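You operate a simulated robot arm through the tools that you are given. There is no shell and no other tool. Be economical: measure what you need, move in short steps, check, and stop when the job is done.

You are at the controls of a simulated two-armed robot. One attempt, no reset.

TASK
Test the Sesame sample for water and sort it by the meter's chart.
Fine: set the meter's knob to that seed and close the cover for the test; stand the tin in the tray that the chart calls for; leave the cover open; the other tins stay untested where they are. Set down upright: what you pick out.

Only the result counts: the job must be done as asked and must still hold three seconds after the hand-in. Knocking over, shifting, dropping, spilling or breaking anything else fails it. A push-on lid holds only when it is set on centred and level and pressed home; a screw cap is set on level and turned clockwise until tight.

THE ROBOT
Two 7-joint arms with two-finger parallel grippers on one trunk, on a base that drives. Base frame: it is fixed to the floor where the robot stands at the start and does not move with it; the origin is under the middle of the robot, x ahead of it, y to its left, z up. Units: mm, rad, N and s.
The left shoulder is at the start at [70, 188, 1340], the right one opposite. With the tool pointing down near the work surface each hand reaches from about 100 to 740 mm from the robot's upright axis, wherever it stands, measured 20 degrees to its own side. Places, roughly: meter cover [600, -200, 1000]; moisture test button [500, -300, 900]; seed knob [500, -500, 900]; to dryer tray [600, 200, 800]; to press tray [600, 0, 800]; well [600, -200, 900]. Payload 3.91 kg a hand.
The tool frame of a hand sits at the grasp point between the pads (the TCP): z along the fingers, y along the line on which they close. The tips reach 30 mm beyond it. The gripper opens to 110 mm. The fingers are 20 mm wide and 10 mm thick; the gripper's body (48 by 112 mm) begins 55 mm behind the TCP.
Orientation is that of the tool frame in the base frame, as a unit quaternion [x, y, z, w]. With the fingers straight down and closing along the base's y, the tool's x points along the base's -x, its y along +y and its z along -z.

THE INTERFACE
- The arms move only by the tool move_arm. It takes "left_series", "right_series" or both (then of equal length, played together; a hand with none holds still); each is a list of rows, each a list of 3 entries, a list of its own where there are three numbers: the shift along the base's x, y, z in m, then the turn, a rotation vector about the base's x, y, z in rad, then the gripper command, from -1 (shut) to 1 (fully open), values between in proportion. In form: [[[tx, ty, tz], [wx, wy, wz], fingers], ...]. A call has 1 to 20 rows; each row shifts and turns the commanded pose from where the row before left it. A row lasts 0.2 s, in which the tool goes at most 50 mm and 0.15 rad; a call with a longer step from one row to the next is refused whole, and so is a gripper value outside its range. A pose out of reach is approached as far as the arm can. The call stops where the force on the tool passes 40 N (or 10 N more than at its start, if that is more) or the arm is blocked; 0.2 s more then pass. The fingers move at their own pace (about 72 mm/s each) and stop on an object; they squeeze with about 30 N. The grip force told is the motor's: it shows also when the fingers shut on nothing. Time passes only in rows, and 0.2 s behind the last, so rows that do not move let the fingers close. It gives the time, the measured TCP pose, the force on the tool (base axes), the opening and the grip force at its end, in the units of the frame above (readings bear some noise), with the torque about the TCP (base axes, N m) and any sound that the robot's microphone picked up, and new pictures: "pictures" is both (left out), scene, wrist or none (wrist: the cameras of the hands that moved).
- Cameras (640 x 400 px; columns grow to the right, rows downward): "scene" is now at [116.2, -36.2, 1544.2]; the picture's right is [-0.48, -0.88, 0.00], its down [-0.69, 0.38, -0.62] and it looks along [0.54, -0.30, -0.79] (base axes); focal length 272 px, centre (320, 200). "left" rides on the left gripper at [72, -17, -103] in its tool frame; the picture's right is [0.23, 0.97, 0.00], its down [-0.76, 0.18, -0.62] and it looks along [-0.61, 0.14, 0.78] (tool axes); focal length 222 px, centre (320, 200). "right" rides on the right gripper at [72, 17, -103] in its tool frame; the picture's right is [-0.23, 0.97, 0.00], its down [-0.76, -0.18, -0.62] and it looks along [-0.61, -0.14, 0.78] (tool axes); focal length 222 px, centre (320, 200). There is no depth. A picture from a camera that has moved, and an enlarged one, comes with that camera's place and axes in the base frame and with its lens.
- raise_lower(by): slides the trunk up (or, below 0, down) by that many mm; the arms and the scene camera ride with it, the base frame stays. It gives what a move gives, with no picture.
- steer(legs): drives the robot by 1 to 6 legs, each [ahead, turn to the left] in mm and rad, along the robot's own axes; the way and the turn of a leg run together, so that a leg with both is an arc; at most 1500 mm and 3.142 rad a leg. The arms and the cameras ride along, it lands a little off, and it stops where it bumps. It gives what a move gives, and a new picture of the scene camera.
- pan_tilt(pan, tilt): turns the head with the scene camera to pan (to the left, within 1.501 rad either way) and tilt (down, from -0.506 to 1.204), counted from straight ahead of the robot. It gives what a move gives, and a new picture of the scene camera.
- inspect(camera, box): a new picture of the part [left, top, right, bottom] of that camera's present view, enlarged. No time passes.
- job_done(): hands the job in; it is judged then, once.

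Go step by step. Nothing tells you exact positions but the pictures and the camera data: compare them with the known pose of the tool, close in by small moves and look again before you grip or let go. The budget is 120 turns and 260 pictures, counting those below and the enlarged ones. Unless the task says otherwise, let go and move clear before handing in.

The tools are called as a command line: name --argument value ..., lists and objects as JSON in quotes. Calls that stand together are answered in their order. move_arm: Moves the arms, as the interface text tells. Its arguments: {"type":"object","properties":{"left_series":{"type":"array","items":{"type":"array"}},"right_series":{"type":"array","items":{"type":"array"}},"pictures":{"type":"string","enum":["both","scene","wrist","none"]}},"required":[]} The other tools are called the same way: raise_lower (by) slides the trunk up or down; steer (legs) drives the base; pan_tilt (pan, tilt) turns the head that bears the scene camera; inspect (camera, box) takes an enlarged picture of a part of a camera's view; job_done () hands the job in.

At the start:

```text
t: 0.0
left_eef_pos: [456.0, 29.5, 1290.2]
left_tcp_rot: [0.001, 1.0, 0.0, -0.001]
left_ft_force: [0.9, -0.6, 0.2]
left_wrist_torque: [-0.04, 0.0, -0.01]
left_opening: 110.0
left_gripper_force: 0.1
right_eef_pos: [456.4, -438.6, 1201.9]
right_tcp_rot: [0.0, 1.0, 0.0, -0.001]
right_ft_force: [1.1, -0.6, 0.4]
right_wrist_torque: [0.0, 0.0, 0.01]
right_opening: 110.4
right_gripper_force: 0.0
trunk travel left (down, up): [-850.0, 90.0]
robot x, y, heading: [1.4, -1.5, -0.002]
head pan, tilt: [-0.501, 0.906]
```

scene: 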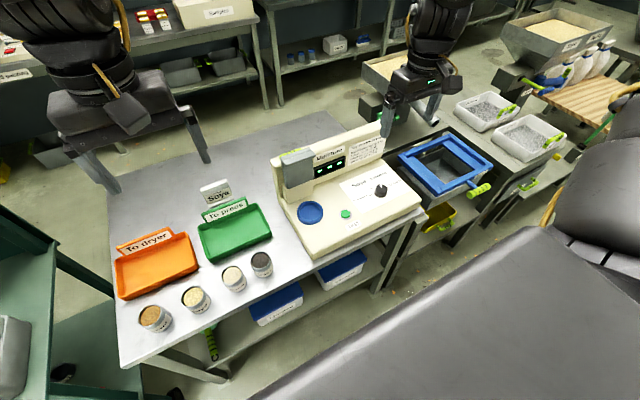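
right: 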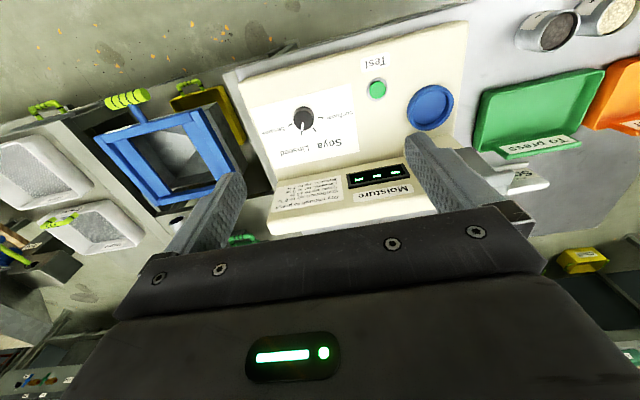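
left: 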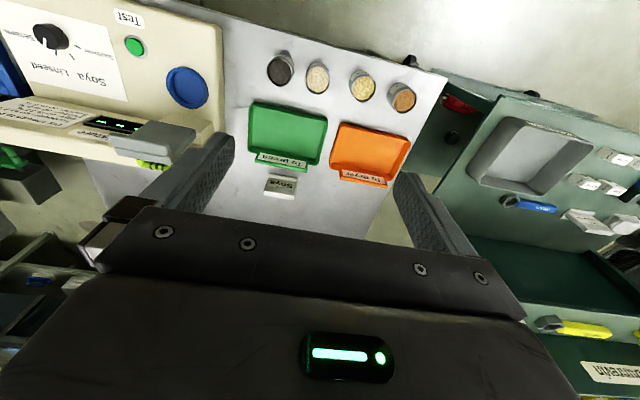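

I see the meter, two trays and four tins near the front edge of the table. I'll enlarge the meter and the tins to read the labels.

inspect --camera "scene" --box '[260, 120, 430, 260]'

inspect --camera "scene" --box '[110, 220, 290, 350]'

inspect --camera "right" --box '[230, 50, 470, 230]'

```text
2.86 times, centred on (345, 190) of scene
camera zoom: at [116.2, -36.2, 1544.2], right [-0.48, -0.88, 0.0], down [-0.69, 0.38, -0.62], along [0.54, -0.3, -0.79], focal length 777 px, centre (249, 229)
```

zoom: 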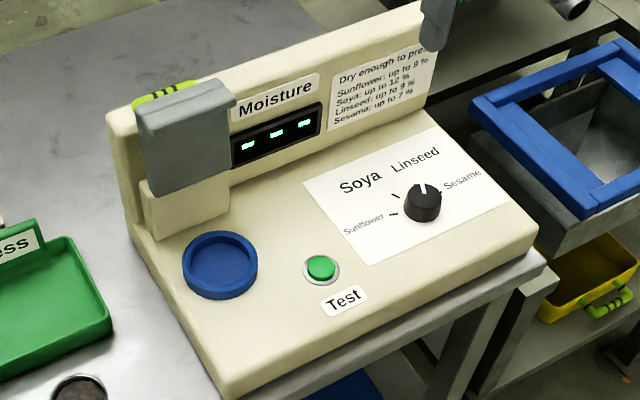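

```text
3.08 times, centred on (200, 285) of scene
camera zoom: at [116.2, -36.2, 1544.2], right [-0.48, -0.88, 0.0], down [-0.69, 0.38, -0.62], along [0.54, -0.3, -0.79], focal length 837 px, centre (689, -62)
```

zoom: 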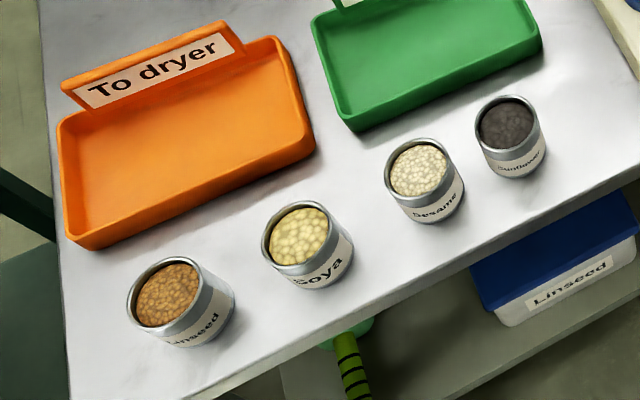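

```text
2.22 times, centred on (350, 140) of right
camera zoom: at [385.8, -420.9, 1305.2], right [0.23, 0.97, 0.0], down [0.76, -0.18, 0.62], along [0.61, -0.14, -0.78], focal length 494 px, centre (253, 333)
```

zoom: 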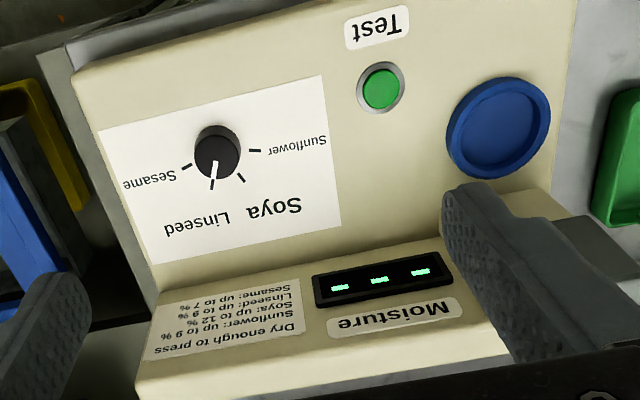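

The chart says sesame goes to press at up to 7 %, and the knob now points at Linseed. I triangulate the knob at about [520, -482, 880] and the Sesame tin at about [477, 27], top at z 858. I'll bring the right hand above the knob.

move_arm --right_series '[[[0.013, -0.009, -0.04], [0, 0, 0], 0], [[0.013, -0.009, -0.04], [0, 0, 0], 0], [[0.013, -0.009, -0.04], [0, 0, 0], 0], [[0.013, -0.009, -0.04], [0, 0, 0], 0], [[0.012, -0.007, -0.04], [0, 0, 0], 0], [[0, 0, 0], [0, 0, 0], 0]]'

inspect --camera "right" --box '[160, 20, 480, 220]'

```text
t: 1.4
left_eef_pos: [454.3, 30.8, 1290.3]
left_tcp_rot: [0.0, 1.0, -0.001, 0.0]
left_ft_force: [0.1, 0.0, 0.1]
left_wrist_torque: [-0.04, 0.0, 0.03]
left_opening: 110.1
left_gripper_force: 0.0
right_eef_pos: [522.3, -480.5, 1000.4]
right_tcp_rot: [0.0, 1.0, 0.0, 0.002]
right_ft_force: [0.0, -0.3, -0.2]
right_wrist_torque: [0.01, -0.02, -0.01]
right_opening: 54.9
right_gripper_force: 0.1
trunk travel left (down, up): [-850.0, 90.0]
robot x, y, heading: [1.2, -0.7, -0.001]
head pan, tilt: [-0.501, 0.906]
camera scene: at [115.1, -35.5, 1544.3], right [-0.48, -0.88, 0.0], down [-0.69, 0.38, -0.62], along [0.54, -0.3, -0.79], focal length 272 px, centre (320, 200)
camera right: at [450.0, -463.2, 1103.1], right [0.23, 0.97, 0.0], down [0.76, -0.18, 0.62], along [0.61, -0.14, -0.78], focal length 222 px, centre (320, 200)
```

scene: 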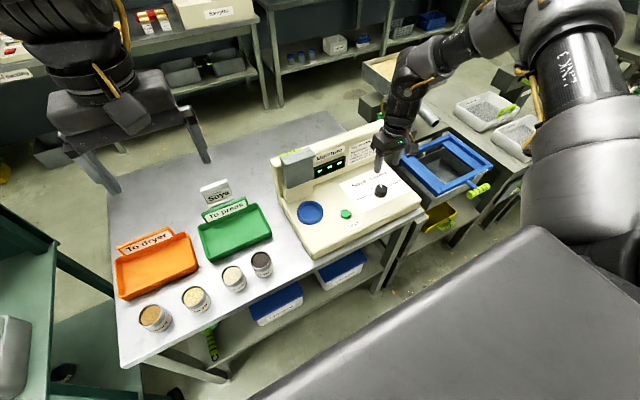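
right: 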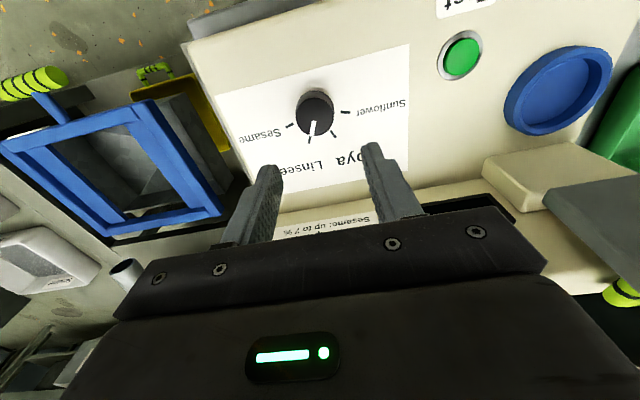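

```text
2.00 times, centred on (320, 120) of right
camera zoom: at [450.0, -463.2, 1103.1], right [0.23, 0.97, 0.0], down [0.76, -0.18, 0.62], along [0.61, -0.14, -0.78], focal length 444 px, centre (320, 360)
```

zoom: 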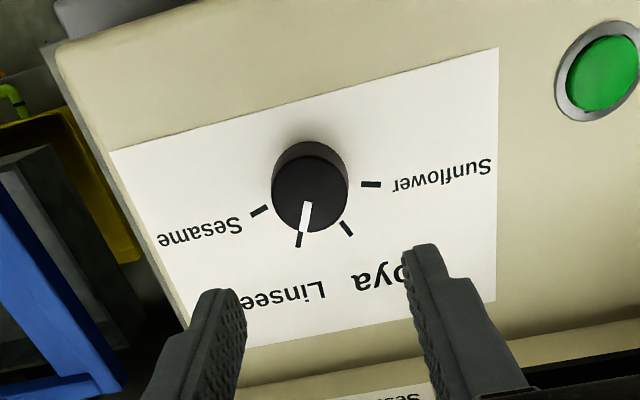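

The knob centre is at about [521, -483], 38 mm wide, with its top at roughly z 877. I'll lower the hand over it partway and check from the side.

move_arm --right_series '[[[0, -0.003, -0.04], [0, 0, 0], 0.1], [[-0.001, 0, -0.04], [0, 0, 0], 0.1], [[0, 0, -0.015], [0, 0, 0], 0.1], [[0, 0, 0], [0, 0, 0], 0.1]]'

inspect --camera "scene" --box '[340, 140, 440, 220]'

```text
t: 2.4
left_eef_pos: [457.0, 31.9, 1288.5]
left_tcp_rot: [0.0, 1.0, 0.0, -0.001]
left_ft_force: [0.9, -0.3, -0.4]
left_wrist_torque: [0.02, -0.02, 0.04]
left_opening: 109.9
left_gripper_force: 0.0
right_eef_pos: [493.1, -483.3, 961.5]
right_tcp_rot: [-0.001, 1.0, 0.0, 0.0]
right_ft_force: [-0.1, 1.0, 0.5]
right_wrist_torque: [0.02, 0.0, 0.0]
right_opening: 60.9
right_gripper_force: 0.0
right hand out of reach, approached as far as the arm can: row 1, 2, 3
trunk travel left (down, up): [-850.0, 90.0]
robot x, y, heading: [-1.4, -0.9, -0.0]
head pan, tilt: [-0.501, 0.906]
camera scene: at [117.5, -35.4, 1544.1], right [-0.48, -0.88, 0.0], down [-0.69, 0.38, -0.62], along [0.54, -0.3, -0.79], focal length 272 px, centre (320, 200)
camera right: at [421.2, -465.8, 1065.5], right [0.23, 0.97, 0.0], down [0.76, -0.18, 0.62], along [0.61, -0.14, -0.78], focal length 222 px, centre (320, 200)
```

scene: 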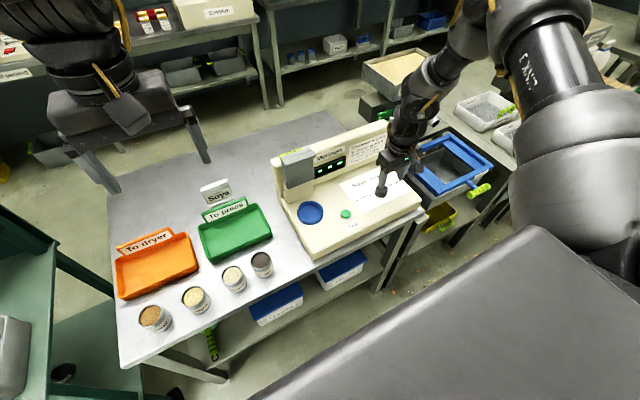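
right: 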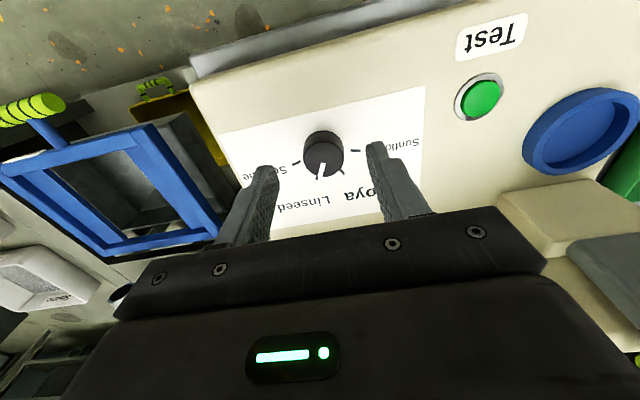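

```text
5.00 times, centred on (390, 180) of scene
camera zoom: at [117.5, -35.4, 1544.1], right [-0.48, -0.88, 0.0], down [-0.69, 0.38, -0.62], along [0.54, -0.3, -0.79], focal length 1359 px, centre (-30, 300)
```

zoom: 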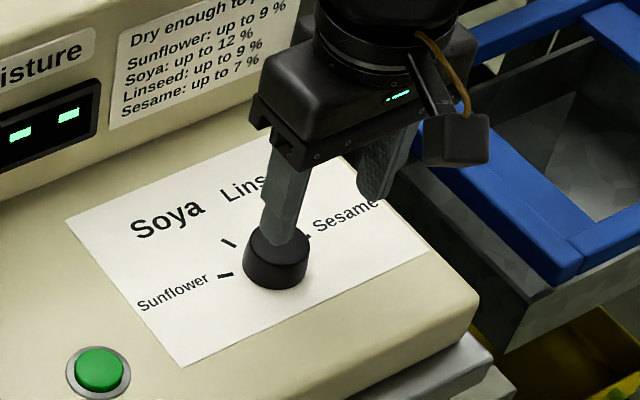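

Out of reach because the shoulder is high. I'll raise the hand, then lower the trunk by 200 mm.

move_arm --right_series '[[[0, 0, 0.045], [0, 0, 0], 0.1], [[0, 0, 0.045], [0, 0, 0], 0.1], [[0, 0, 0.045], [0, 0, 0], 0.1], [[0, 0, 0.045], [0, 0, 0], 0.1], [[0, 0, 0.045], [0, 0, 0], 0.1]]' --pictures "none"

raise_lower --by -200

```text
t: 3.6
left_eef_pos: [454.4, 31.3, 1290.3]
left_tcp_rot: [0.001, 1.0, 0.0, 0.0]
left_ft_force: [0.1, -0.4, 0.4]
left_wrist_torque: [-0.02, -0.01, 0.03]
left_opening: 110.0
left_gripper_force: 0.0
right_eef_pos: [492.7, -480.3, 1191.1]
right_tcp_rot: [0.0, 1.0, 0.001, 0.0]
right_ft_force: [0.5, 0.1, 0.0]
right_wrist_torque: [-0.01, 0.01, -0.02]
right_opening: 60.5
right_gripper_force: 0.0
trunk travel left (down, up): [-850.0, 90.0]
robot x, y, heading: [3.6, -1.9, 0.004]
head pan, tilt: [-0.501, 0.906]
```

```text
t: 5.8
left_eef_pos: [454.4, 30.2, 1089.5]
left_tcp_rot: [0.0, 1.0, 0.0, 0.0]
left_ft_force: [0.0, 0.4, 0.7]
left_wrist_torque: [-0.03, 0.01, -0.03]
left_opening: 109.8
left_gripper_force: 0.1
right_eef_pos: [493.5, -483.9, 989.4]
right_tcp_rot: [0.0, 1.0, 0.0, 0.0]
right_ft_force: [0.2, 0.3, -0.1]
right_wrist_torque: [0.0, -0.01, 0.04]
right_opening: 60.8
right_gripper_force: 0.1
trunk travel left (down, up): [-650.0, 290.0]
robot x, y, heading: [-0.5, 0.2, 0.0]
head pan, tilt: [-0.501, 0.906]
```

Now back over the knob at z 905; the left hand moves aside to the left and up.

move_arm --right_series '[[[0.014, 0, -0.01], [0, 0, 0], 0.1], [[0.0135, 0, -0.01], [0, 0, 0], 0.1], [[0, 0, -0.03], [0, 0, 0], 0.1], [[0, 0, -0.034], [0, 0, 0], 0.1], [[0, 0, 0], [0, 0, 0], 0.1]]' --left_series '[[[-0.02, 0.04, 0.01], [0, 0, 0], 1], [[-0.02, 0.04, 0.01], [0, 0, 0], 1], [[-0.02, 0.04, 0.01], [0, 0, 0], 1], [[-0.02, 0.04, 0.01], [0, 0, 0], 1], [[-0.02, 0.04, 0.01], [0, 0, 0], 1]]'

inspect --camera "scene" --box '[380, 100, 480, 180]'

```text
t: 7.0
left_eef_pos: [351.5, 227.8, 1133.4]
left_tcp_rot: [-0.001, 1.0, -0.001, 0.0]
left_ft_force: [-0.1, 0.3, -0.1]
left_wrist_torque: [-0.02, -0.04, 0.01]
left_opening: 110.3
left_gripper_force: 0.0
left hand out of reach, approached as far as the arm can: row 5
right_eef_pos: [518.4, -481.5, 907.0]
right_tcp_rot: [-0.001, 1.0, -0.002, 0.001]
right_ft_force: [0.5, 0.1, 0.5]
right_wrist_torque: [-0.01, -0.02, 0.01]
right_opening: 60.3
right_gripper_force: 0.0
trunk travel left (down, up): [-650.0, 290.0]
robot x, y, heading: [-3.9, 0.0, 0.001]
head pan, tilt: [-0.501, 0.906]
camera scene: at [115.1, -33.8, 1344.4], right [-0.48, -0.88, 0.0], down [-0.69, 0.38, -0.62], along [0.54, -0.3, -0.79], focal length 272 px, centre (320, 200)
camera right: at [447.5, -463.8, 1009.8], right [0.23, 0.97, 0.0], down [0.76, -0.18, 0.62], along [0.61, -0.14, -0.78], focal length 222 px, centre (320, 200)
camera left: at [281.2, 210.5, 1236.9], right [-0.23, 0.97, 0.0], down [0.76, 0.18, 0.62], along [0.61, 0.14, -0.78], focal length 222 px, centre (320, 200)
```

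scene: 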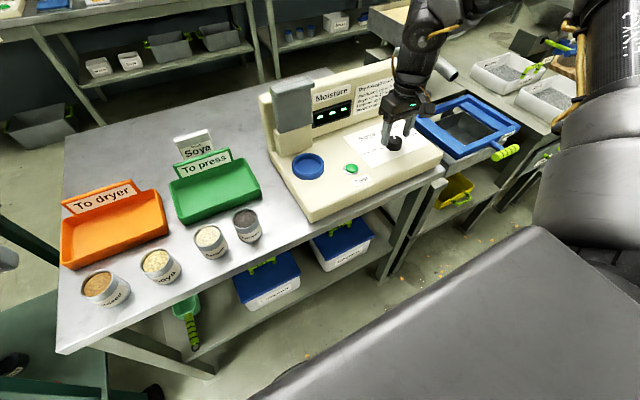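
right: 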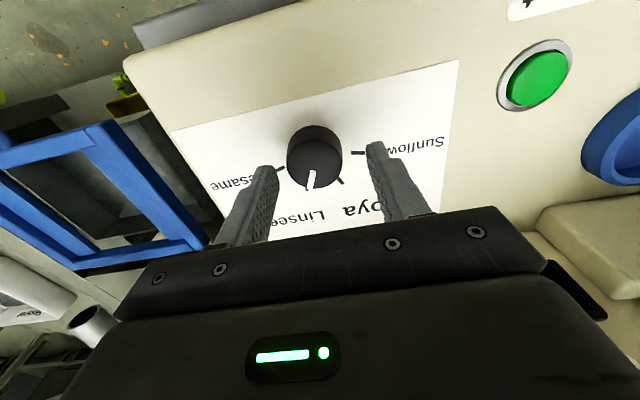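
left: 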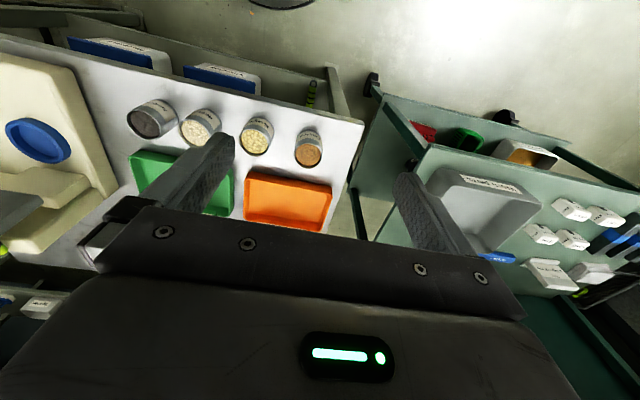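

```text
5.00 times, centred on (430, 140) of scene
camera zoom: at [115.1, -33.8, 1344.4], right [-0.48, -0.88, 0.0], down [-0.69, 0.38, -0.62], along [0.54, -0.3, -0.79], focal length 1359 px, centre (-230, 500)
```

zoom: 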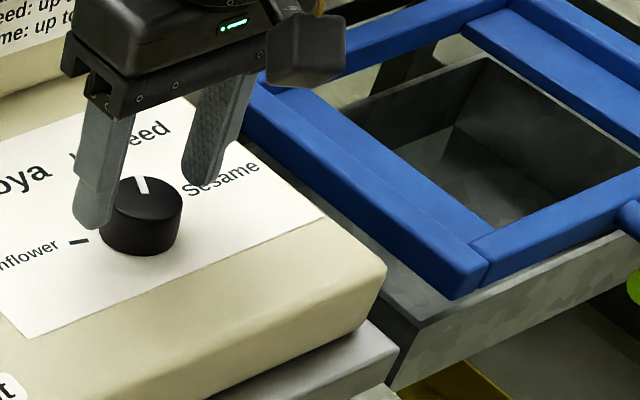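

The fingers straddle the knob (about [518, -483], top 876). I'll descend to z 889 and close gently.

move_arm --right_series '[[[0, -0.001, -0.009], [0, 0, 0], 0.1], [[0, 0, -0.009], [0, 0, 0], 0.1], [[0, 0, 0], [0, 0, 0], -0.4], [[0, 0, 0], [0, 0, 0], -0.4], [[0, 0, 0], [0, 0, 0], -0.4]]' --pictures "wrist"

inspect --camera "scene" --box '[360, 90, 460, 170]'

```text
t: 8.2
left_eef_pos: [352.3, 222.9, 1134.6]
left_tcp_rot: [0.0, 1.0, 0.001, -0.001]
left_ft_force: [-0.3, -0.4, 0.5]
left_wrist_torque: [-0.01, 0.0, 0.03]
left_opening: 110.0
left_gripper_force: 0.0
right_eef_pos: [520.5, -485.4, 889.1]
right_tcp_rot: [0.001, 1.0, -0.001, 0.002]
right_ft_force: [4.0, -18.4, 12.2]
right_wrist_torque: [-0.68, -0.42, 0.01]
right_opening: 40.6
right_gripper_force: 45.2
trunk travel left (down, up): [-650.0, 290.0]
robot x, y, heading: [-0.5, 1.4, -0.003]
head pan, tilt: [-0.501, 0.906]
camera right: at [448.6, -468.4, 992.2], right [0.23, 0.97, 0.0], down [0.76, -0.18, 0.63], along [0.61, -0.14, -0.78], focal length 222 px, centre (320, 200)
```

right: 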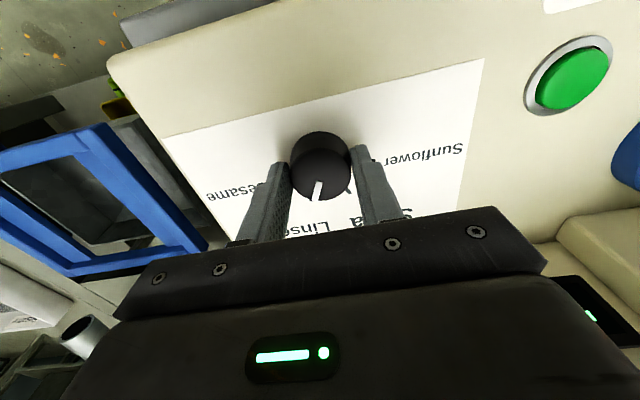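

```text
5.00 times, centred on (410, 130) of scene
camera zoom: at [115.5, -38.0, 1344.3], right [-0.48, -0.88, 0.0], down [-0.69, 0.38, -0.62], along [0.54, -0.3, -0.79], focal length 1359 px, centre (-130, 550)
```

zoom: 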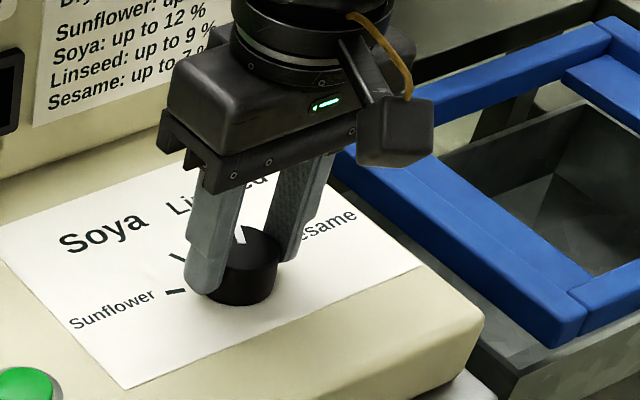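

The knob is gripped. I'll turn it clockwise by about 50°.

move_arm --right_series '[[[0, -0.001, 0], [0, 0, -0.14], -0.4], [[0, -0.001, 0], [0, 0, -0.14], -0.4], [[0, 0, 0], [0, 0, -0.14], -0.4], [[0, 0, 0], [0, 0, -0.14], -0.4], [[0, 0, 0], [0, 0, -0.14], -0.4], [[0, 0, 0], [0, 0, -0.14], -0.4], [[0, 0, 0], [0, 0, 0], -0.4]]' --pictures "wrist"

inspect --camera "scene" --box '[360, 90, 460, 170]'

```text
t: 9.5
left_eef_pos: [350.3, 225.0, 1133.4]
left_tcp_rot: [-0.001, 1.0, 0.0, 0.001]
left_ft_force: [0.2, 0.1, 0.0]
left_wrist_torque: [0.01, -0.01, 0.04]
left_opening: 110.0
left_gripper_force: 0.0
right_eef_pos: [520.4, -485.4, 889.3]
right_tcp_rot: [0.376, 0.926, 0.0, 0.002]
right_ft_force: [-3.4, -1.3, 6.8]
right_wrist_torque: [0.85, 0.03, -0.01]
right_opening: 40.6
right_gripper_force: 44.7
trunk travel left (down, up): [-650.0, 290.0]
robot x, y, heading: [-0.3, -1.2, 0.002]
head pan, tilt: [-0.501, 0.906]
stopped in row 6 (right hand): the force on the tool passed its limit at 49 N (the readings are from after the stop); the commanded pose is now the measured one
camera right: at [481.1, -421.8, 992.1], right [0.84, 0.54, 0.0], down [0.42, -0.66, 0.63], along [0.34, -0.53, -0.78], focal length 222 px, centre (320, 200)
```

right: 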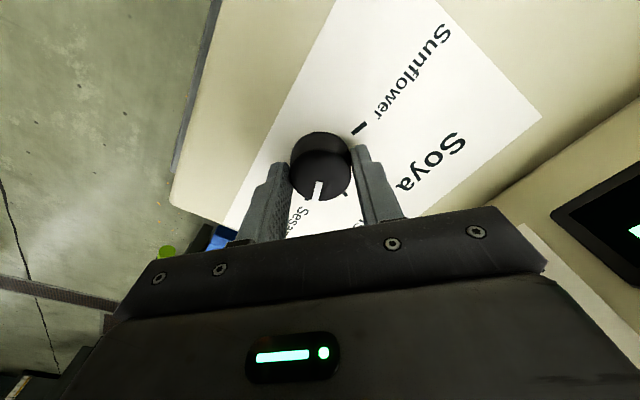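

```text
5.00 times, centred on (410, 130) of scene
camera zoom: at [114.7, -36.1, 1344.0], right [-0.48, -0.88, 0.0], down [-0.69, 0.38, -0.62], along [0.54, -0.3, -0.79], focal length 1359 px, centre (-130, 550)
```

zoom: 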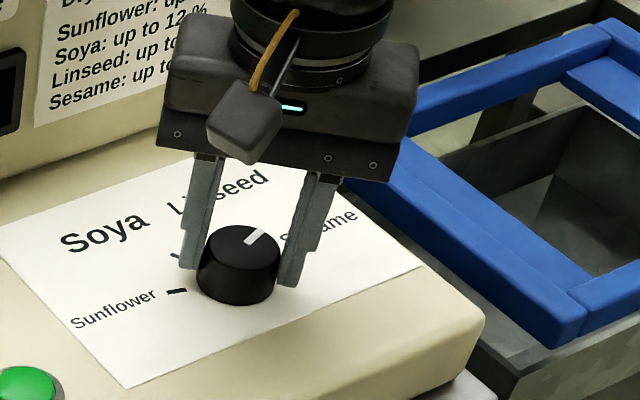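

It turned 44° and then met force. I'll open, rise and look at the pointer.

move_arm --right_series '[[[0, 0, 0], [0, 0, 0], 0.1], [[0, 0, 0], [0, 0, 0], 0.1], [[0, 0, 0.04], [0, 0, 0], 0.1], [[0, 0, 0.04], [0, 0, 0], 0.1], [[0, 0, 0], [0, 0, 0], 0.1]]' --pictures "wrist"

inspect --camera "right" --box '[240, 60, 400, 160]'

inspect --camera "scene" --box '[360, 110, 440, 170]'

```text
t: 10.7
left_eef_pos: [353.2, 223.7, 1133.4]
left_tcp_rot: [-0.001, 1.0, 0.0, 0.0]
left_ft_force: [0.0, 0.8, 0.1]
left_wrist_torque: [-0.01, 0.01, -0.05]
left_opening: 109.7
left_gripper_force: 0.0
right_eef_pos: [523.5, -487.7, 967.8]
right_tcp_rot: [0.377, 0.926, 0.0, 0.001]
right_ft_force: [0.5, -0.8, 0.2]
right_wrist_torque: [0.03, -0.02, -0.01]
right_opening: 60.8
right_gripper_force: 0.1
trunk travel left (down, up): [-650.0, 290.0]
robot x, y, heading: [1.0, -0.9, -0.004]
head pan, tilt: [-0.501, 0.906]
camera right: at [482.9, -424.3, 1070.7], right [0.84, 0.54, 0.0], down [0.42, -0.66, 0.63], along [0.34, -0.53, -0.78], focal length 222 px, centre (320, 200)
```

right: 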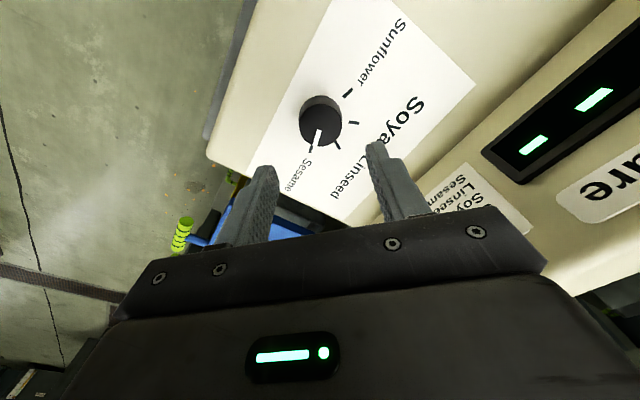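

```text
4.00 times, centred on (320, 110) of right
camera zoom: at [482.9, -424.3, 1070.7], right [0.84, 0.54, 0.0], down [0.42, -0.66, 0.63], along [0.34, -0.53, -0.78], focal length 888 px, centre (320, 560)
```

zoom: 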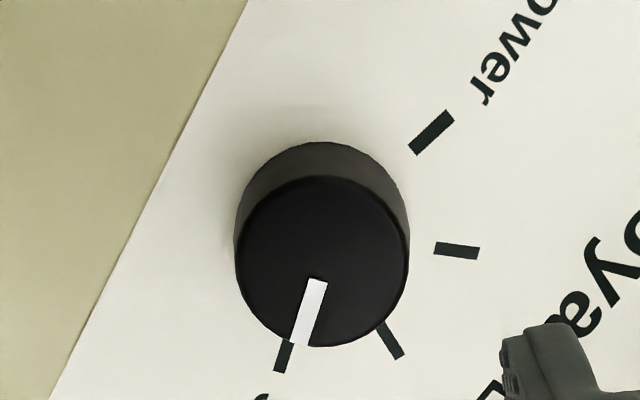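

```text
6.67 times, centred on (400, 140) of scene
camera zoom: at [116.9, -37.2, 1344.1], right [-0.48, -0.88, 0.0], down [-0.69, 0.38, -0.62], along [0.54, -0.3, -0.79], focal length 1813 px, centre (-213, 600)
```

zoom: 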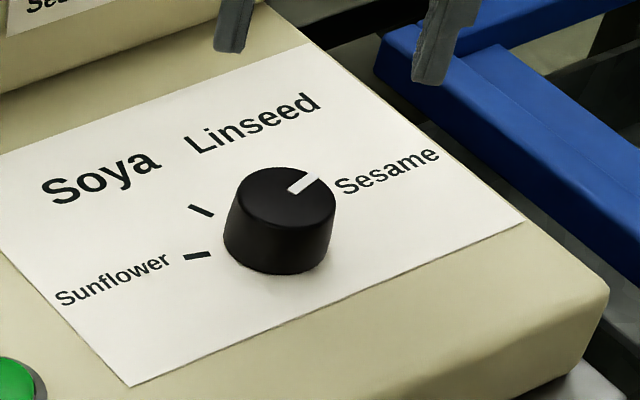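

The pointer looks about 5° short of the Sesame mark. I'll regrip and nudge it a little further.

move_arm --right_series '[[[-0.003, 0.001, -0.039], [0, 0, 0], 0.1], [[0, 0, -0.04], [0, 0, 0], 0.1], [[0, 0, 0], [0, 0, 0], -0.4], [[0, 0, 0], [0, 0, 0], -0.4], [[0, 0, 0], [0, 0, -0.05], -0.4], [[0, 0, 0], [0, 0, -0.05], -0.4], [[0, 0, 0], [0, 0, 0], -0.4]]' --pictures "none"

move_arm --right_series '[[[0, 0, 0], [0, 0, 0], 0.1], [[0, 0, 0], [0, 0, 0], 0.1], [[0, 0, 0.04], [0, 0, 0], 0.1], [[0, 0, 0.04], [0, 0, 0], 0.1], [[0, 0, 0], [0, 0, 0], 0.1]]' --pictures "none"

inspect --camera "right" --box '[240, 60, 400, 160]'

```text
t: 12.4
left_eef_pos: [353.6, 224.3, 1131.9]
left_tcp_rot: [-0.001, 1.0, 0.001, 0.0]
left_ft_force: [-0.7, -1.1, -0.4]
left_wrist_torque: [-0.03, 0.01, 0.02]
left_opening: 110.1
left_gripper_force: 0.1
right_eef_pos: [519.9, -485.9, 889.4]
right_tcp_rot: [0.417, 0.909, 0.003, -0.003]
right_ft_force: [6.6, 11.9, -12.4]
right_wrist_torque: [-0.26, -0.3, 0.02]
right_opening: 40.7
right_gripper_force: 45.2
right hand out of reach, approached as far as the arm can: row 6
trunk travel left (down, up): [-650.0, 290.0]
robot x, y, heading: [0.2, -0.5, 0.006]
head pan, tilt: [-0.501, 0.906]
stopped in row 7 (right hand): the force on the tool passed its limit at 46 N (the readings are from after the stop); the commanded pose is now the measured one
```

```text
t: 13.6
left_eef_pos: [353.2, 224.2, 1132.8]
left_tcp_rot: [-0.001, 1.0, 0.001, -0.002]
left_ft_force: [0.6, 0.6, 0.4]
left_wrist_torque: [0.0, -0.01, -0.01]
left_opening: 110.2
left_gripper_force: 0.0
right_eef_pos: [522.4, -487.1, 968.8]
right_tcp_rot: [0.419, 0.908, 0.002, -0.003]
right_ft_force: [-0.6, 0.1, 1.0]
right_wrist_torque: [-0.01, -0.03, 0.0]
right_opening: 60.4
right_gripper_force: 0.0
trunk travel left (down, up): [-650.0, 290.0]
robot x, y, heading: [3.3, 1.9, 0.002]
head pan, tilt: [-0.501, 0.906]
```

```text
4.00 times, centred on (320, 110) of right
camera zoom: at [490.3, -421.3, 1072.8], right [0.89, 0.46, 0.0], down [0.36, -0.7, 0.62], along [0.28, -0.55, -0.79], focal length 888 px, centre (320, 560)
```

zoom: 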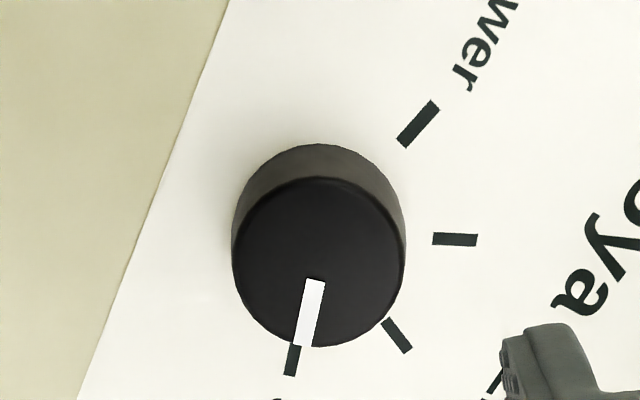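

The knob is on the Sesame mark. Next I'll carry the right hand over to above the Sesame tin, keeping the diagonal yaw so the fingers miss the neighbours.

move_arm --right_series '[[[0, 0, 0.045], [0, 0, 0], 0.5], [[-0.01, 0.02, 0.04], [0, 0, 0], 0.5], [[-0.008, 0.047, 0], [0, 0, 0], 0.5], [[-0.008, 0.047, 0], [0, 0, 0], 0.5], [[-0.008, 0.047, 0], [0, 0, 0], 0.5], [[-0.008, 0.047, 0], [0, 0, 0], 0.5], [[-0.003, 0.049, 0], [0, 0, 0], 0.5], [[0, 0.049, 0], [0, 0, 0], 0.5], [[0, 0.049, 0], [0, 0, 0], 0.5], [[0, 0.049, 0], [0, 0, 0], 0.5], [[0, 0.049, 0], [0, 0, 0], 0.5], [[0, 0.045, -0.02], [0, 0, 0], 0.5], [[0, 0.016, -0.04], [0, 0, 0], 0.5], [[0, 0, 0], [0, 0, 0], 0.5]]'

inspect --camera "scene" --box '[60, 170, 300, 320]'

```text
t: 16.6
left_eef_pos: [353.5, 224.9, 1133.5]
left_tcp_rot: [-0.001, 1.0, 0.0, 0.0]
left_ft_force: [-0.4, 0.5, -0.4]
left_wrist_torque: [0.04, -0.01, 0.01]
left_opening: 110.2
left_gripper_force: 0.2
right_eef_pos: [543.7, -424.2, 1082.7]
right_tcp_rot: [0.418, 0.908, 0.001, -0.002]
right_ft_force: [-0.2, -0.3, 0.5]
right_wrist_torque: [0.03, 0.0, 0.03]
right_opening: 82.2
right_gripper_force: 0.0
right hand out of reach, approached as far as the arm can: row 3, 4, 5, 6, 7, 8, 9, 10, 11, 12, 13
trunk travel left (down, up): [-650.0, 290.0]
robot x, y, heading: [2.5, -1.1, -0.002]
head pan, tilt: [-0.501, 0.906]
camera scene: at [115.6, -35.4, 1344.3], right [-0.48, -0.88, 0.0], down [-0.69, 0.38, -0.62], along [0.54, -0.3, -0.79], focal length 272 px, centre (320, 200)
camera right: at [510.3, -357.8, 1187.9], right [0.89, 0.46, 0.0], down [0.36, -0.7, 0.62], along [0.28, -0.55, -0.79], focal length 222 px, centre (320, 200)
```

scene: 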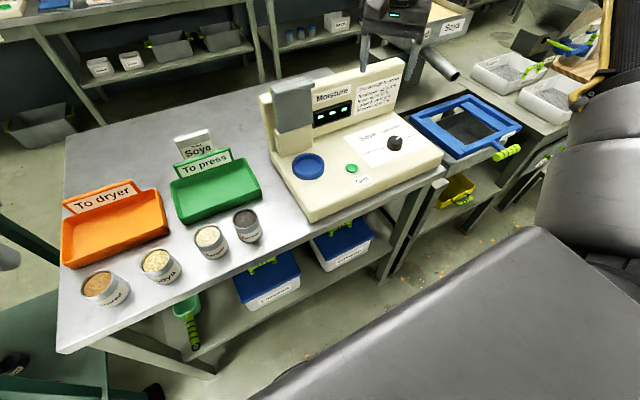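
right: 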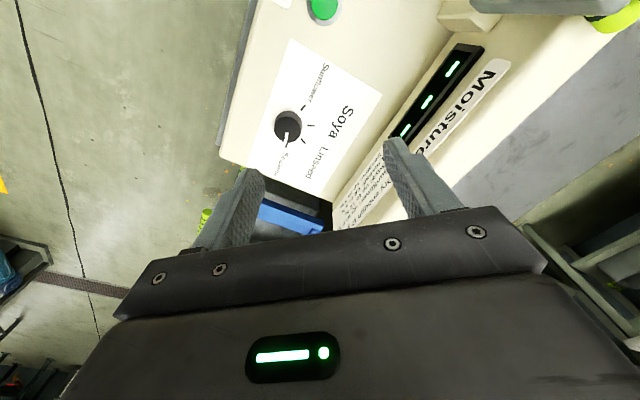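

```text
2.67 times, centred on (180, 245) of scene
camera zoom: at [115.6, -35.4, 1344.3], right [-0.48, -0.88, 0.0], down [-0.69, 0.38, -0.62], along [0.54, -0.3, -0.79], focal length 725 px, centre (693, 80)
```

zoom: 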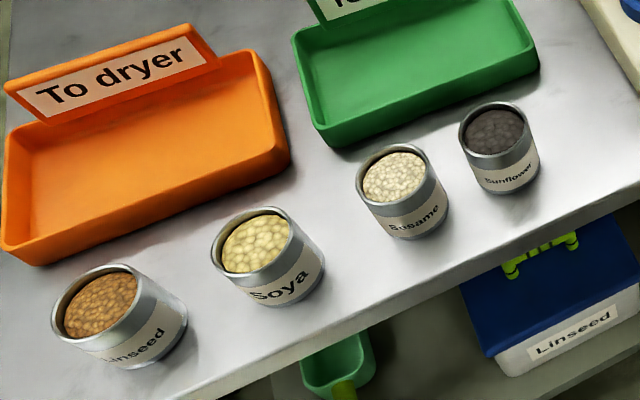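

The wrist limit blocks that yaw further left, so I'll turn it back through zero to +45° as I go.

move_arm --right_series '[[[-0.008, 0.005, 0], [0, 0, 0.145], 0.5], [[-0.008, 0.005, 0], [0, 0, 0.145], 0.5], [[-0.008, 0.005, 0], [0, 0, 0.145], 0.5], [[-0.008, 0.005, 0], [0, 0, 0.145], 0.5], [[-0.008, 0.005, 0], [0, 0, 0.145], 0.5], [[-0.008, 0.005, 0], [0, 0, 0.145], 0.5], [[-0.002, 0.042, 0], [0, 0, 0.07], 0.5], [[-0.002, 0.042, 0], [0, 0, 0.07], 0.5], [[-0.002, 0.042, 0], [0, 0, 0.07], 0.5], [[-0.002, 0.042, 0], [0, 0, 0.07], 0.5], [[-0.002, 0.042, 0], [0, 0, 0.07], 0.5], [[-0.002, 0.042, 0], [0, 0, 0.07], 0.5], [[-0.002, 0.042, 0], [0, 0, 0.07], 0.5], [[-0.002, 0.042, 0], [0, 0, 0.07], 0.5], [[-0.001, 0.042, -0.02], [0, 0, 0.07], 0.5], [[-0.001, 0.042, -0.03], [0, 0, 0.07], 0.5], [[0, 0, -0.03], [0, 0, 0.07], 0.5], [[0, 0, 0], [0, 0, 0], 0.5]]'

inspect --camera "scene" --box '[100, 170, 340, 320]'

```text
refused: row 16 steps farther than a row can; nothing moved
```

```text
2.67 times, centred on (220, 245) of scene
camera zoom: at [115.6, -35.4, 1344.3], right [-0.48, -0.88, 0.0], down [-0.69, 0.38, -0.62], along [0.54, -0.3, -0.79], focal length 725 px, centre (587, 80)
```

zoom: 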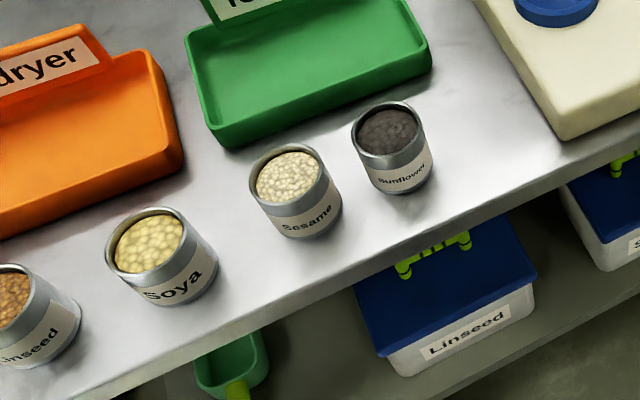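

One row was too long; I'm sending it again with shorter final steps.

move_arm --right_series '[[[-0.008, 0.005, 0], [0, 0, 0.145], 0.5], [[-0.008, 0.005, 0], [0, 0, 0.145], 0.5], [[-0.008, 0.005, 0], [0, 0, 0.145], 0.5], [[-0.008, 0.005, 0], [0, 0, 0.145], 0.5], [[-0.008, 0.005, 0], [0, 0, 0.145], 0.5], [[-0.008, 0.005, 0], [0, 0, 0.145], 0.5], [[-0.002, 0.042, 0], [0, 0, 0.07], 0.5], [[-0.002, 0.042, 0], [0, 0, 0.07], 0.5], [[-0.002, 0.042, 0], [0, 0, 0.07], 0.5], [[-0.002, 0.042, 0], [0, 0, 0.07], 0.5], [[-0.002, 0.042, 0], [0, 0, 0.07], 0.5], [[-0.002, 0.042, 0], [0, 0, 0.07], 0.5], [[-0.002, 0.042, 0], [0, 0, 0.07], 0.5], [[-0.002, 0.042, 0], [0, 0, 0.07], 0.5], [[-0.001, 0.042, -0.01], [0, 0, 0.07], 0.5], [[-0.001, 0.042, -0.01], [0, 0, 0.07], 0.5], [[0, 0, -0.03], [0, 0, 0.07], 0.5], [[0, 0, -0.03], [0, 0, 0], 0.5], [[0, 0, 0], [0, 0, 0], 0.5]]'

inspect --camera "scene" --box '[100, 170, 340, 320]'

```text
t: 20.6
left_eef_pos: [351.8, 224.8, 1132.2]
left_tcp_rot: [-0.002, 1.0, 0.0, -0.001]
left_ft_force: [0.0, -0.6, 0.8]
left_wrist_torque: [0.02, -0.02, -0.04]
left_opening: 110.0
left_gripper_force: 0.0
right_eef_pos: [396.5, -217.6, 1087.5]
right_tcp_rot: [-0.378, 0.926, 0.0, -0.002]
right_ft_force: [0.4, -0.1, 0.4]
right_wrist_torque: [-0.01, 0.02, -0.01]
right_opening: 82.5
right_gripper_force: 0.0
right hand out of reach, approached as far as the arm can: row 10, 11, 12, 13, 14, 15, 16
trunk travel left (down, up): [-650.0, 290.0]
robot x, y, heading: [1.4, 2.0, -0.001]
head pan, tilt: [-0.501, 0.906]
camera scene: at [115.0, -35.6, 1344.3], right [-0.48, -0.88, 0.0], down [-0.69, 0.38, -0.62], along [0.54, -0.3, -0.79], focal length 272 px, centre (320, 200)
camera right: at [334.7, -255.8, 1191.3], right [-0.52, 0.85, 0.0], down [0.67, 0.41, 0.62], along [0.53, 0.32, -0.78], focal length 222 px, centre (320, 200)
```

scene: 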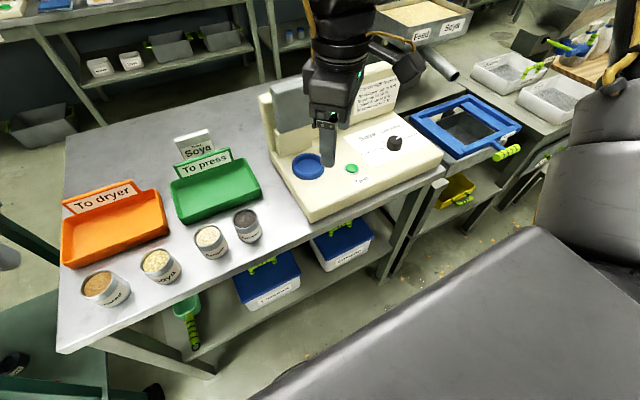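
right: 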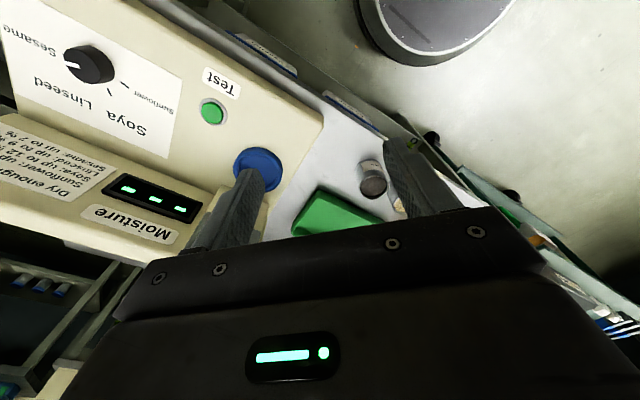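

```text
2.67 times, centred on (220, 245) of scene
camera zoom: at [115.0, -35.6, 1344.3], right [-0.48, -0.88, 0.0], down [-0.69, 0.38, -0.62], along [0.54, -0.3, -0.79], focal length 725 px, centre (587, 80)
```

zoom: 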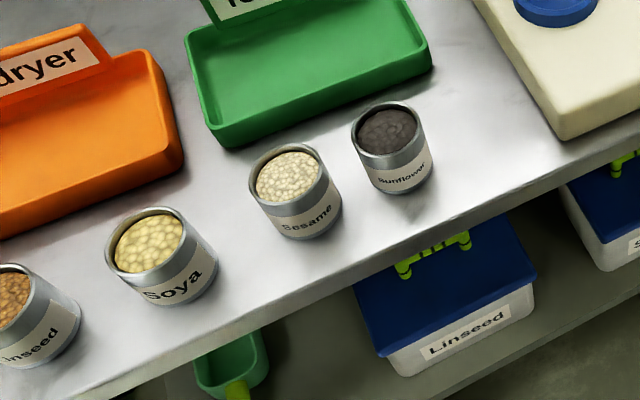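

The right hand gets stuck with that yaw when moving left. I'll turn it back to yaw 0 and test whether it can reach above the tin.

move_arm --right_series '[[[0.005, 0, 0], [0, 0, -0.13], 0.5], [[0.005, 0, 0], [0, 0, -0.13], 0.5], [[0.005, 0, 0], [0, 0, -0.13], 0.5], [[0.005, 0, 0], [0, 0, -0.13], 0.5], [[0.005, 0, 0], [0, 0, -0.13], 0.5], [[0.005, 0, 0], [0, 0, -0.125], 0.5], [[0.01, 0.04, -0.01], [0, 0, 0], 0.5], [[0.01, 0.04, -0.01], [0, 0, 0], 0.5], [[0.01, 0.04, -0.01], [0, 0, 0], 0.5], [[0.01, 0.04, -0.01], [0, 0, 0], 0.5], [[0.01, 0.04, -0.01], [0, 0, 0], 0.5], [[0, 0.04, -0.01], [0, 0, 0], 0.5]]' --pictures "none"

```text
t: 23.2
left_eef_pos: [353.0, 225.7, 1132.4]
left_tcp_rot: [-0.002, 1.0, 0.0, 0.0]
left_ft_force: [0.2, -0.8, 0.1]
left_wrist_torque: [0.0, 0.03, 0.03]
left_opening: 109.8
left_gripper_force: 0.0
right_eef_pos: [438.4, -225.3, 1101.1]
right_tcp_rot: [0.0, 1.0, 0.003, -0.002]
right_ft_force: [-1.2, -0.2, -0.4]
right_wrist_torque: [0.0, -0.02, -0.01]
right_opening: 82.3
right_gripper_force: 0.0
right hand out of reach, approached as far as the arm can: row 6, 7, 8, 9, 10, 11, 12
trunk travel left (down, up): [-650.0, 290.0]
robot x, y, heading: [-2.4, -0.4, -0.002]
head pan, tilt: [-0.501, 0.906]
```

The hand is too high relative to the lowered shoulder. I'll raise the trunk back by 200 mm, then descend towards the tin.

raise_lower --by 200

move_arm --right_series '[[[0, 0, -0.045], [0, 0, 0], 0.5], [[0, 0, -0.045], [0, 0, 0], 0.5], [[0, 0, -0.045], [0, 0, 0], 0.5], [[0, 0, -0.045], [0, 0, 0], 0.5], [[0.005, 0.04, 0], [0, 0, 0], 0.5], [[0.005, 0.04, 0], [0, 0, 0], 0.5], [[0.005, 0.04, 0], [0, 0, 0], 0.5], [[0.005, 0.04, 0], [0, 0, 0], 0.5], [[0.005, 0.04, 0], [0, 0, 0], 0.5], [[0.005, 0.04, 0], [0, 0, 0], 0.5]]' --pictures "scene"

```text
t: 25.4
left_eef_pos: [353.0, 226.1, 1332.8]
left_tcp_rot: [-0.001, 1.0, 0.0, 0.0]
left_ft_force: [0.2, -0.3, -0.4]
left_wrist_torque: [-0.02, 0.02, -0.01]
left_opening: 110.2
left_gripper_force: 0.0
right_eef_pos: [437.8, -222.3, 1300.9]
right_tcp_rot: [-0.001, 1.0, 0.002, -0.002]
right_ft_force: [-1.1, -0.2, -0.3]
right_wrist_torque: [0.0, 0.04, -0.04]
right_opening: 82.5
right_gripper_force: 0.1
trunk travel left (down, up): [-850.0, 90.0]
robot x, y, heading: [-1.8, -0.6, 0.001]
head pan, tilt: [-0.501, 0.906]
```

```text
t: 27.6
left_eef_pos: [351.8, 223.4, 1332.8]
left_tcp_rot: [-0.002, 1.0, 0.001, 0.0]
left_ft_force: [-0.9, -0.5, -0.2]
left_wrist_torque: [0.0, 0.02, -0.02]
left_opening: 110.3
left_gripper_force: 0.1
right_eef_pos: [469.5, -220.3, 1194.6]
right_tcp_rot: [-0.003, 1.0, 0.003, -0.002]
right_ft_force: [-0.1, -0.6, 0.0]
right_wrist_torque: [0.02, 0.04, -0.02]
right_opening: 82.5
right_gripper_force: 0.0
right hand out of reach, approached as far as the arm can: row 1, 2, 3, 4, 5, 6, 7, 8, 9, 10
trunk travel left (down, up): [-850.0, 90.0]
robot x, y, heading: [-4.8, -1.3, 0.0]
head pan, tilt: [-0.501, 0.906]
camera scene: at [116.3, -37.3, 1544.1], right [-0.48, -0.88, 0.0], down [-0.69, 0.38, -0.62], along [0.54, -0.29, -0.79], focal length 272 px, centre (320, 200)
```

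scene: 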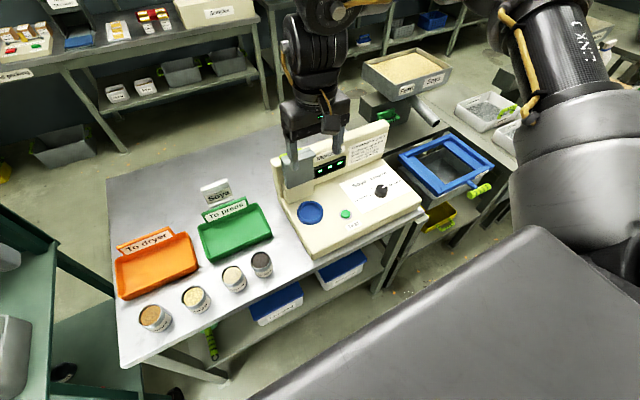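

The arm seems to be at a joint limit. I'll go back to near the starting pose to unwind it.

move_arm --right_series '[[[0, -0.04, 0], [0, 0, 0], 0.5], [[0, -0.04, 0], [0, 0, 0], 0.5], [[0, -0.04, 0], [0, 0, 0], 0.5], [[0, -0.04, 0], [0, 0, 0], 0.5], [[0, -0.04, 0], [0, 0, 0], 0.5], [[-0.01, -0.02, 0], [0, 0, 0], 0.5], [[0, 0, 0], [0, 0, 0], 0.5]]' --pictures "none"

move_arm --right_series '[[[0, 0, -0.045], [0, 0, 0], 0.5], [[0, 0, -0.045], [0, 0, 0], 0.5], [[0, 0, -0.045], [0, 0, 0], 0.5], [[0, 0.04, 0], [0, 0, 0], 0.5], [[0, 0.04, 0], [0, 0, 0], 0.5], [[0, 0.04, 0], [0, 0, 0], 0.5], [[0, 0.04, 0], [0, 0, 0], 0.5], [[0, 0.04, 0], [0, 0, 0], 0.5]]' --pictures "scene"

```text
t: 29.1
left_eef_pos: [353.3, 226.1, 1332.0]
left_tcp_rot: [-0.002, 1.0, 0.001, 0.001]
left_ft_force: [-0.5, 0.6, -0.9]
left_wrist_torque: [-0.02, 0.02, -0.03]
left_opening: 109.7
left_gripper_force: 0.1
right_eef_pos: [453.7, -438.5, 1193.3]
right_tcp_rot: [-0.001, 1.0, 0.001, -0.003]
right_ft_force: [-0.3, 0.0, -0.2]
right_wrist_torque: [-0.01, 0.02, -0.02]
right_opening: 82.3
right_gripper_force: 0.1
trunk travel left (down, up): [-850.0, 90.0]
robot x, y, heading: [2.3, -2.8, 0.001]
head pan, tilt: [-0.501, 0.906]
```

```text
t: 30.9
left_eef_pos: [351.6, 225.8, 1331.9]
left_tcp_rot: [-0.001, 1.0, 0.001, -0.001]
left_ft_force: [0.7, 1.1, 0.3]
left_wrist_torque: [0.02, 0.0, 0.03]
left_opening: 110.0
left_gripper_force: 0.0
right_eef_pos: [450.6, -254.7, 1070.6]
right_tcp_rot: [-0.001, 1.0, 0.002, -0.001]
right_ft_force: [-0.2, 1.5, -0.2]
right_wrist_torque: [0.03, -0.01, -0.02]
right_opening: 82.4
right_gripper_force: 0.1
right hand out of reach, approached as far as the arm can: row 8
trunk travel left (down, up): [-850.0, 90.0]
robot x, y, heading: [2.5, -1.1, 0.006]
head pan, tilt: [-0.501, 0.906]
camera scene: at [115.8, -35.3, 1544.2], right [-0.48, -0.88, 0.0], down [-0.69, 0.38, -0.62], along [0.54, -0.3, -0.79], focal length 272 px, centre (320, 200)
```

scene: 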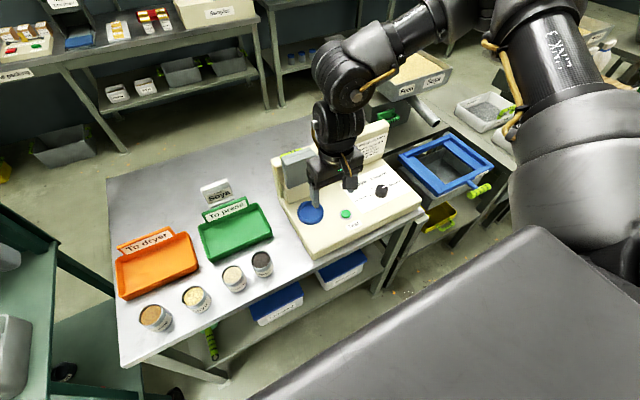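

The right arm can't come further left, so the left hand will do the tin and I'll turn the robot to the right so the left arm covers the well. First I lift the right hand, then turn.

move_arm --right_series '[[[0, -0.04, 0.02], [0, 0, 0], 0.5], [[0, -0.04, 0.02], [0, 0, 0], 0.5], [[0, -0.04, 0.02], [0, 0, 0], 0.5], [[0, -0.04, 0.02], [0, 0, 0], 0.5]]' --pictures "none"

steer --legs '[[0, -0.45]]'

pan_tilt --pan 0.1 --tilt 0.9

```text
t: 31.9
left_eef_pos: [351.5, 223.1, 1333.6]
left_tcp_rot: [-0.002, 1.0, 0.0, 0.0]
left_ft_force: [-0.6, -0.7, -0.6]
left_wrist_torque: [0.01, -0.03, 0.0]
left_opening: 110.0
left_gripper_force: 0.1
right_eef_pos: [447.8, -418.4, 1151.8]
right_tcp_rot: [-0.001, 1.0, 0.002, -0.002]
right_ft_force: [0.1, -0.1, -0.3]
right_wrist_torque: [0.0, 0.0, 0.0]
right_opening: 82.6
right_gripper_force: 0.0
trunk travel left (down, up): [-850.0, 90.0]
robot x, y, heading: [-2.9, 0.7, -0.0]
head pan, tilt: [-0.501, 0.906]
```

```text
t: 33.6
left_eef_pos: [415.4, 56.5, 1332.1]
left_tcp_rot: [0.215, 0.977, 0.0, 0.0]
left_ft_force: [0.3, 0.3, 0.6]
left_wrist_torque: [-0.01, 0.0, 0.03]
left_opening: 109.9
left_gripper_force: 0.0
right_eef_pos: [232.9, -567.3, 1152.6]
right_tcp_rot: [0.216, 0.976, 0.001, -0.002]
right_ft_force: [0.1, 0.1, -0.1]
right_wrist_torque: [-0.01, -0.03, -0.02]
right_opening: 82.6
right_gripper_force: 0.2
trunk travel left (down, up): [-850.0, 90.0]
robot x, y, heading: [1.3, 1.6, -0.431]
head pan, tilt: [-0.501, 0.906]
camera scene: at [90.9, -80.1, 1544.2], right [-0.8, -0.59, 0.0], down [-0.47, 0.63, -0.62], along [0.37, -0.5, -0.79], focal length 272 px, centre (320, 200)
```

scene: 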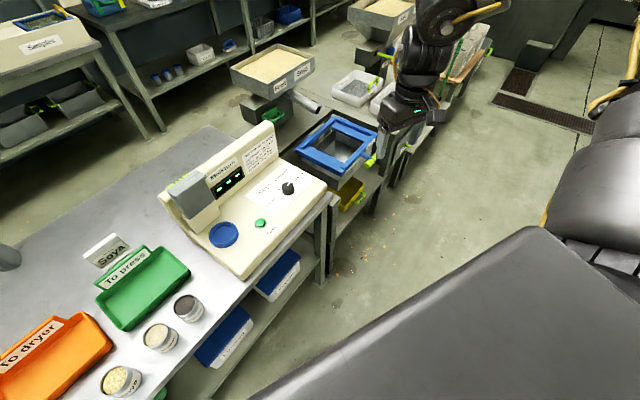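

```text
t: 34.6
left_eef_pos: [414.5, 55.4, 1334.1]
left_tcp_rot: [0.215, 0.977, 0.0, 0.0]
left_ft_force: [0.3, 0.2, 0.7]
left_wrist_torque: [0.03, 0.01, 0.0]
left_opening: 109.9
left_gripper_force: 0.1
right_eef_pos: [230.1, -567.7, 1152.7]
right_tcp_rot: [0.215, 0.977, 0.002, -0.002]
right_ft_force: [0.6, -0.2, 0.1]
right_wrist_torque: [-0.03, 0.03, 0.0]
right_opening: 82.6
right_gripper_force: 0.1
trunk travel left (down, up): [-850.0, 90.0]
robot x, y, heading: [-3.3, 1.1, -0.435]
head pan, tilt: [0.099, 0.901]
camera scene: at [116.7, -46.0, 1544.6], right [-0.33, -0.94, 0.0], down [-0.74, 0.26, -0.62], along [0.59, -0.2, -0.78], focal length 272 px, centre (320, 200)
```

scene: 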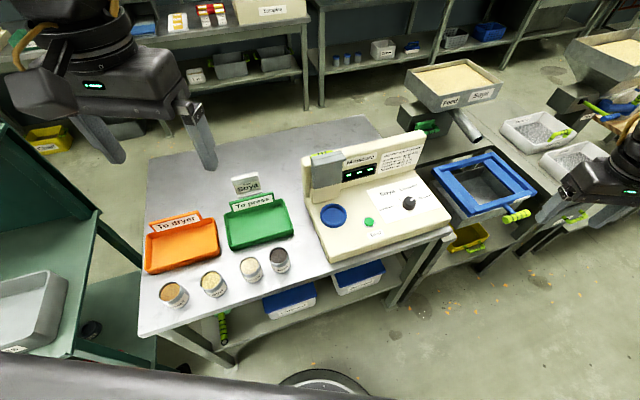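

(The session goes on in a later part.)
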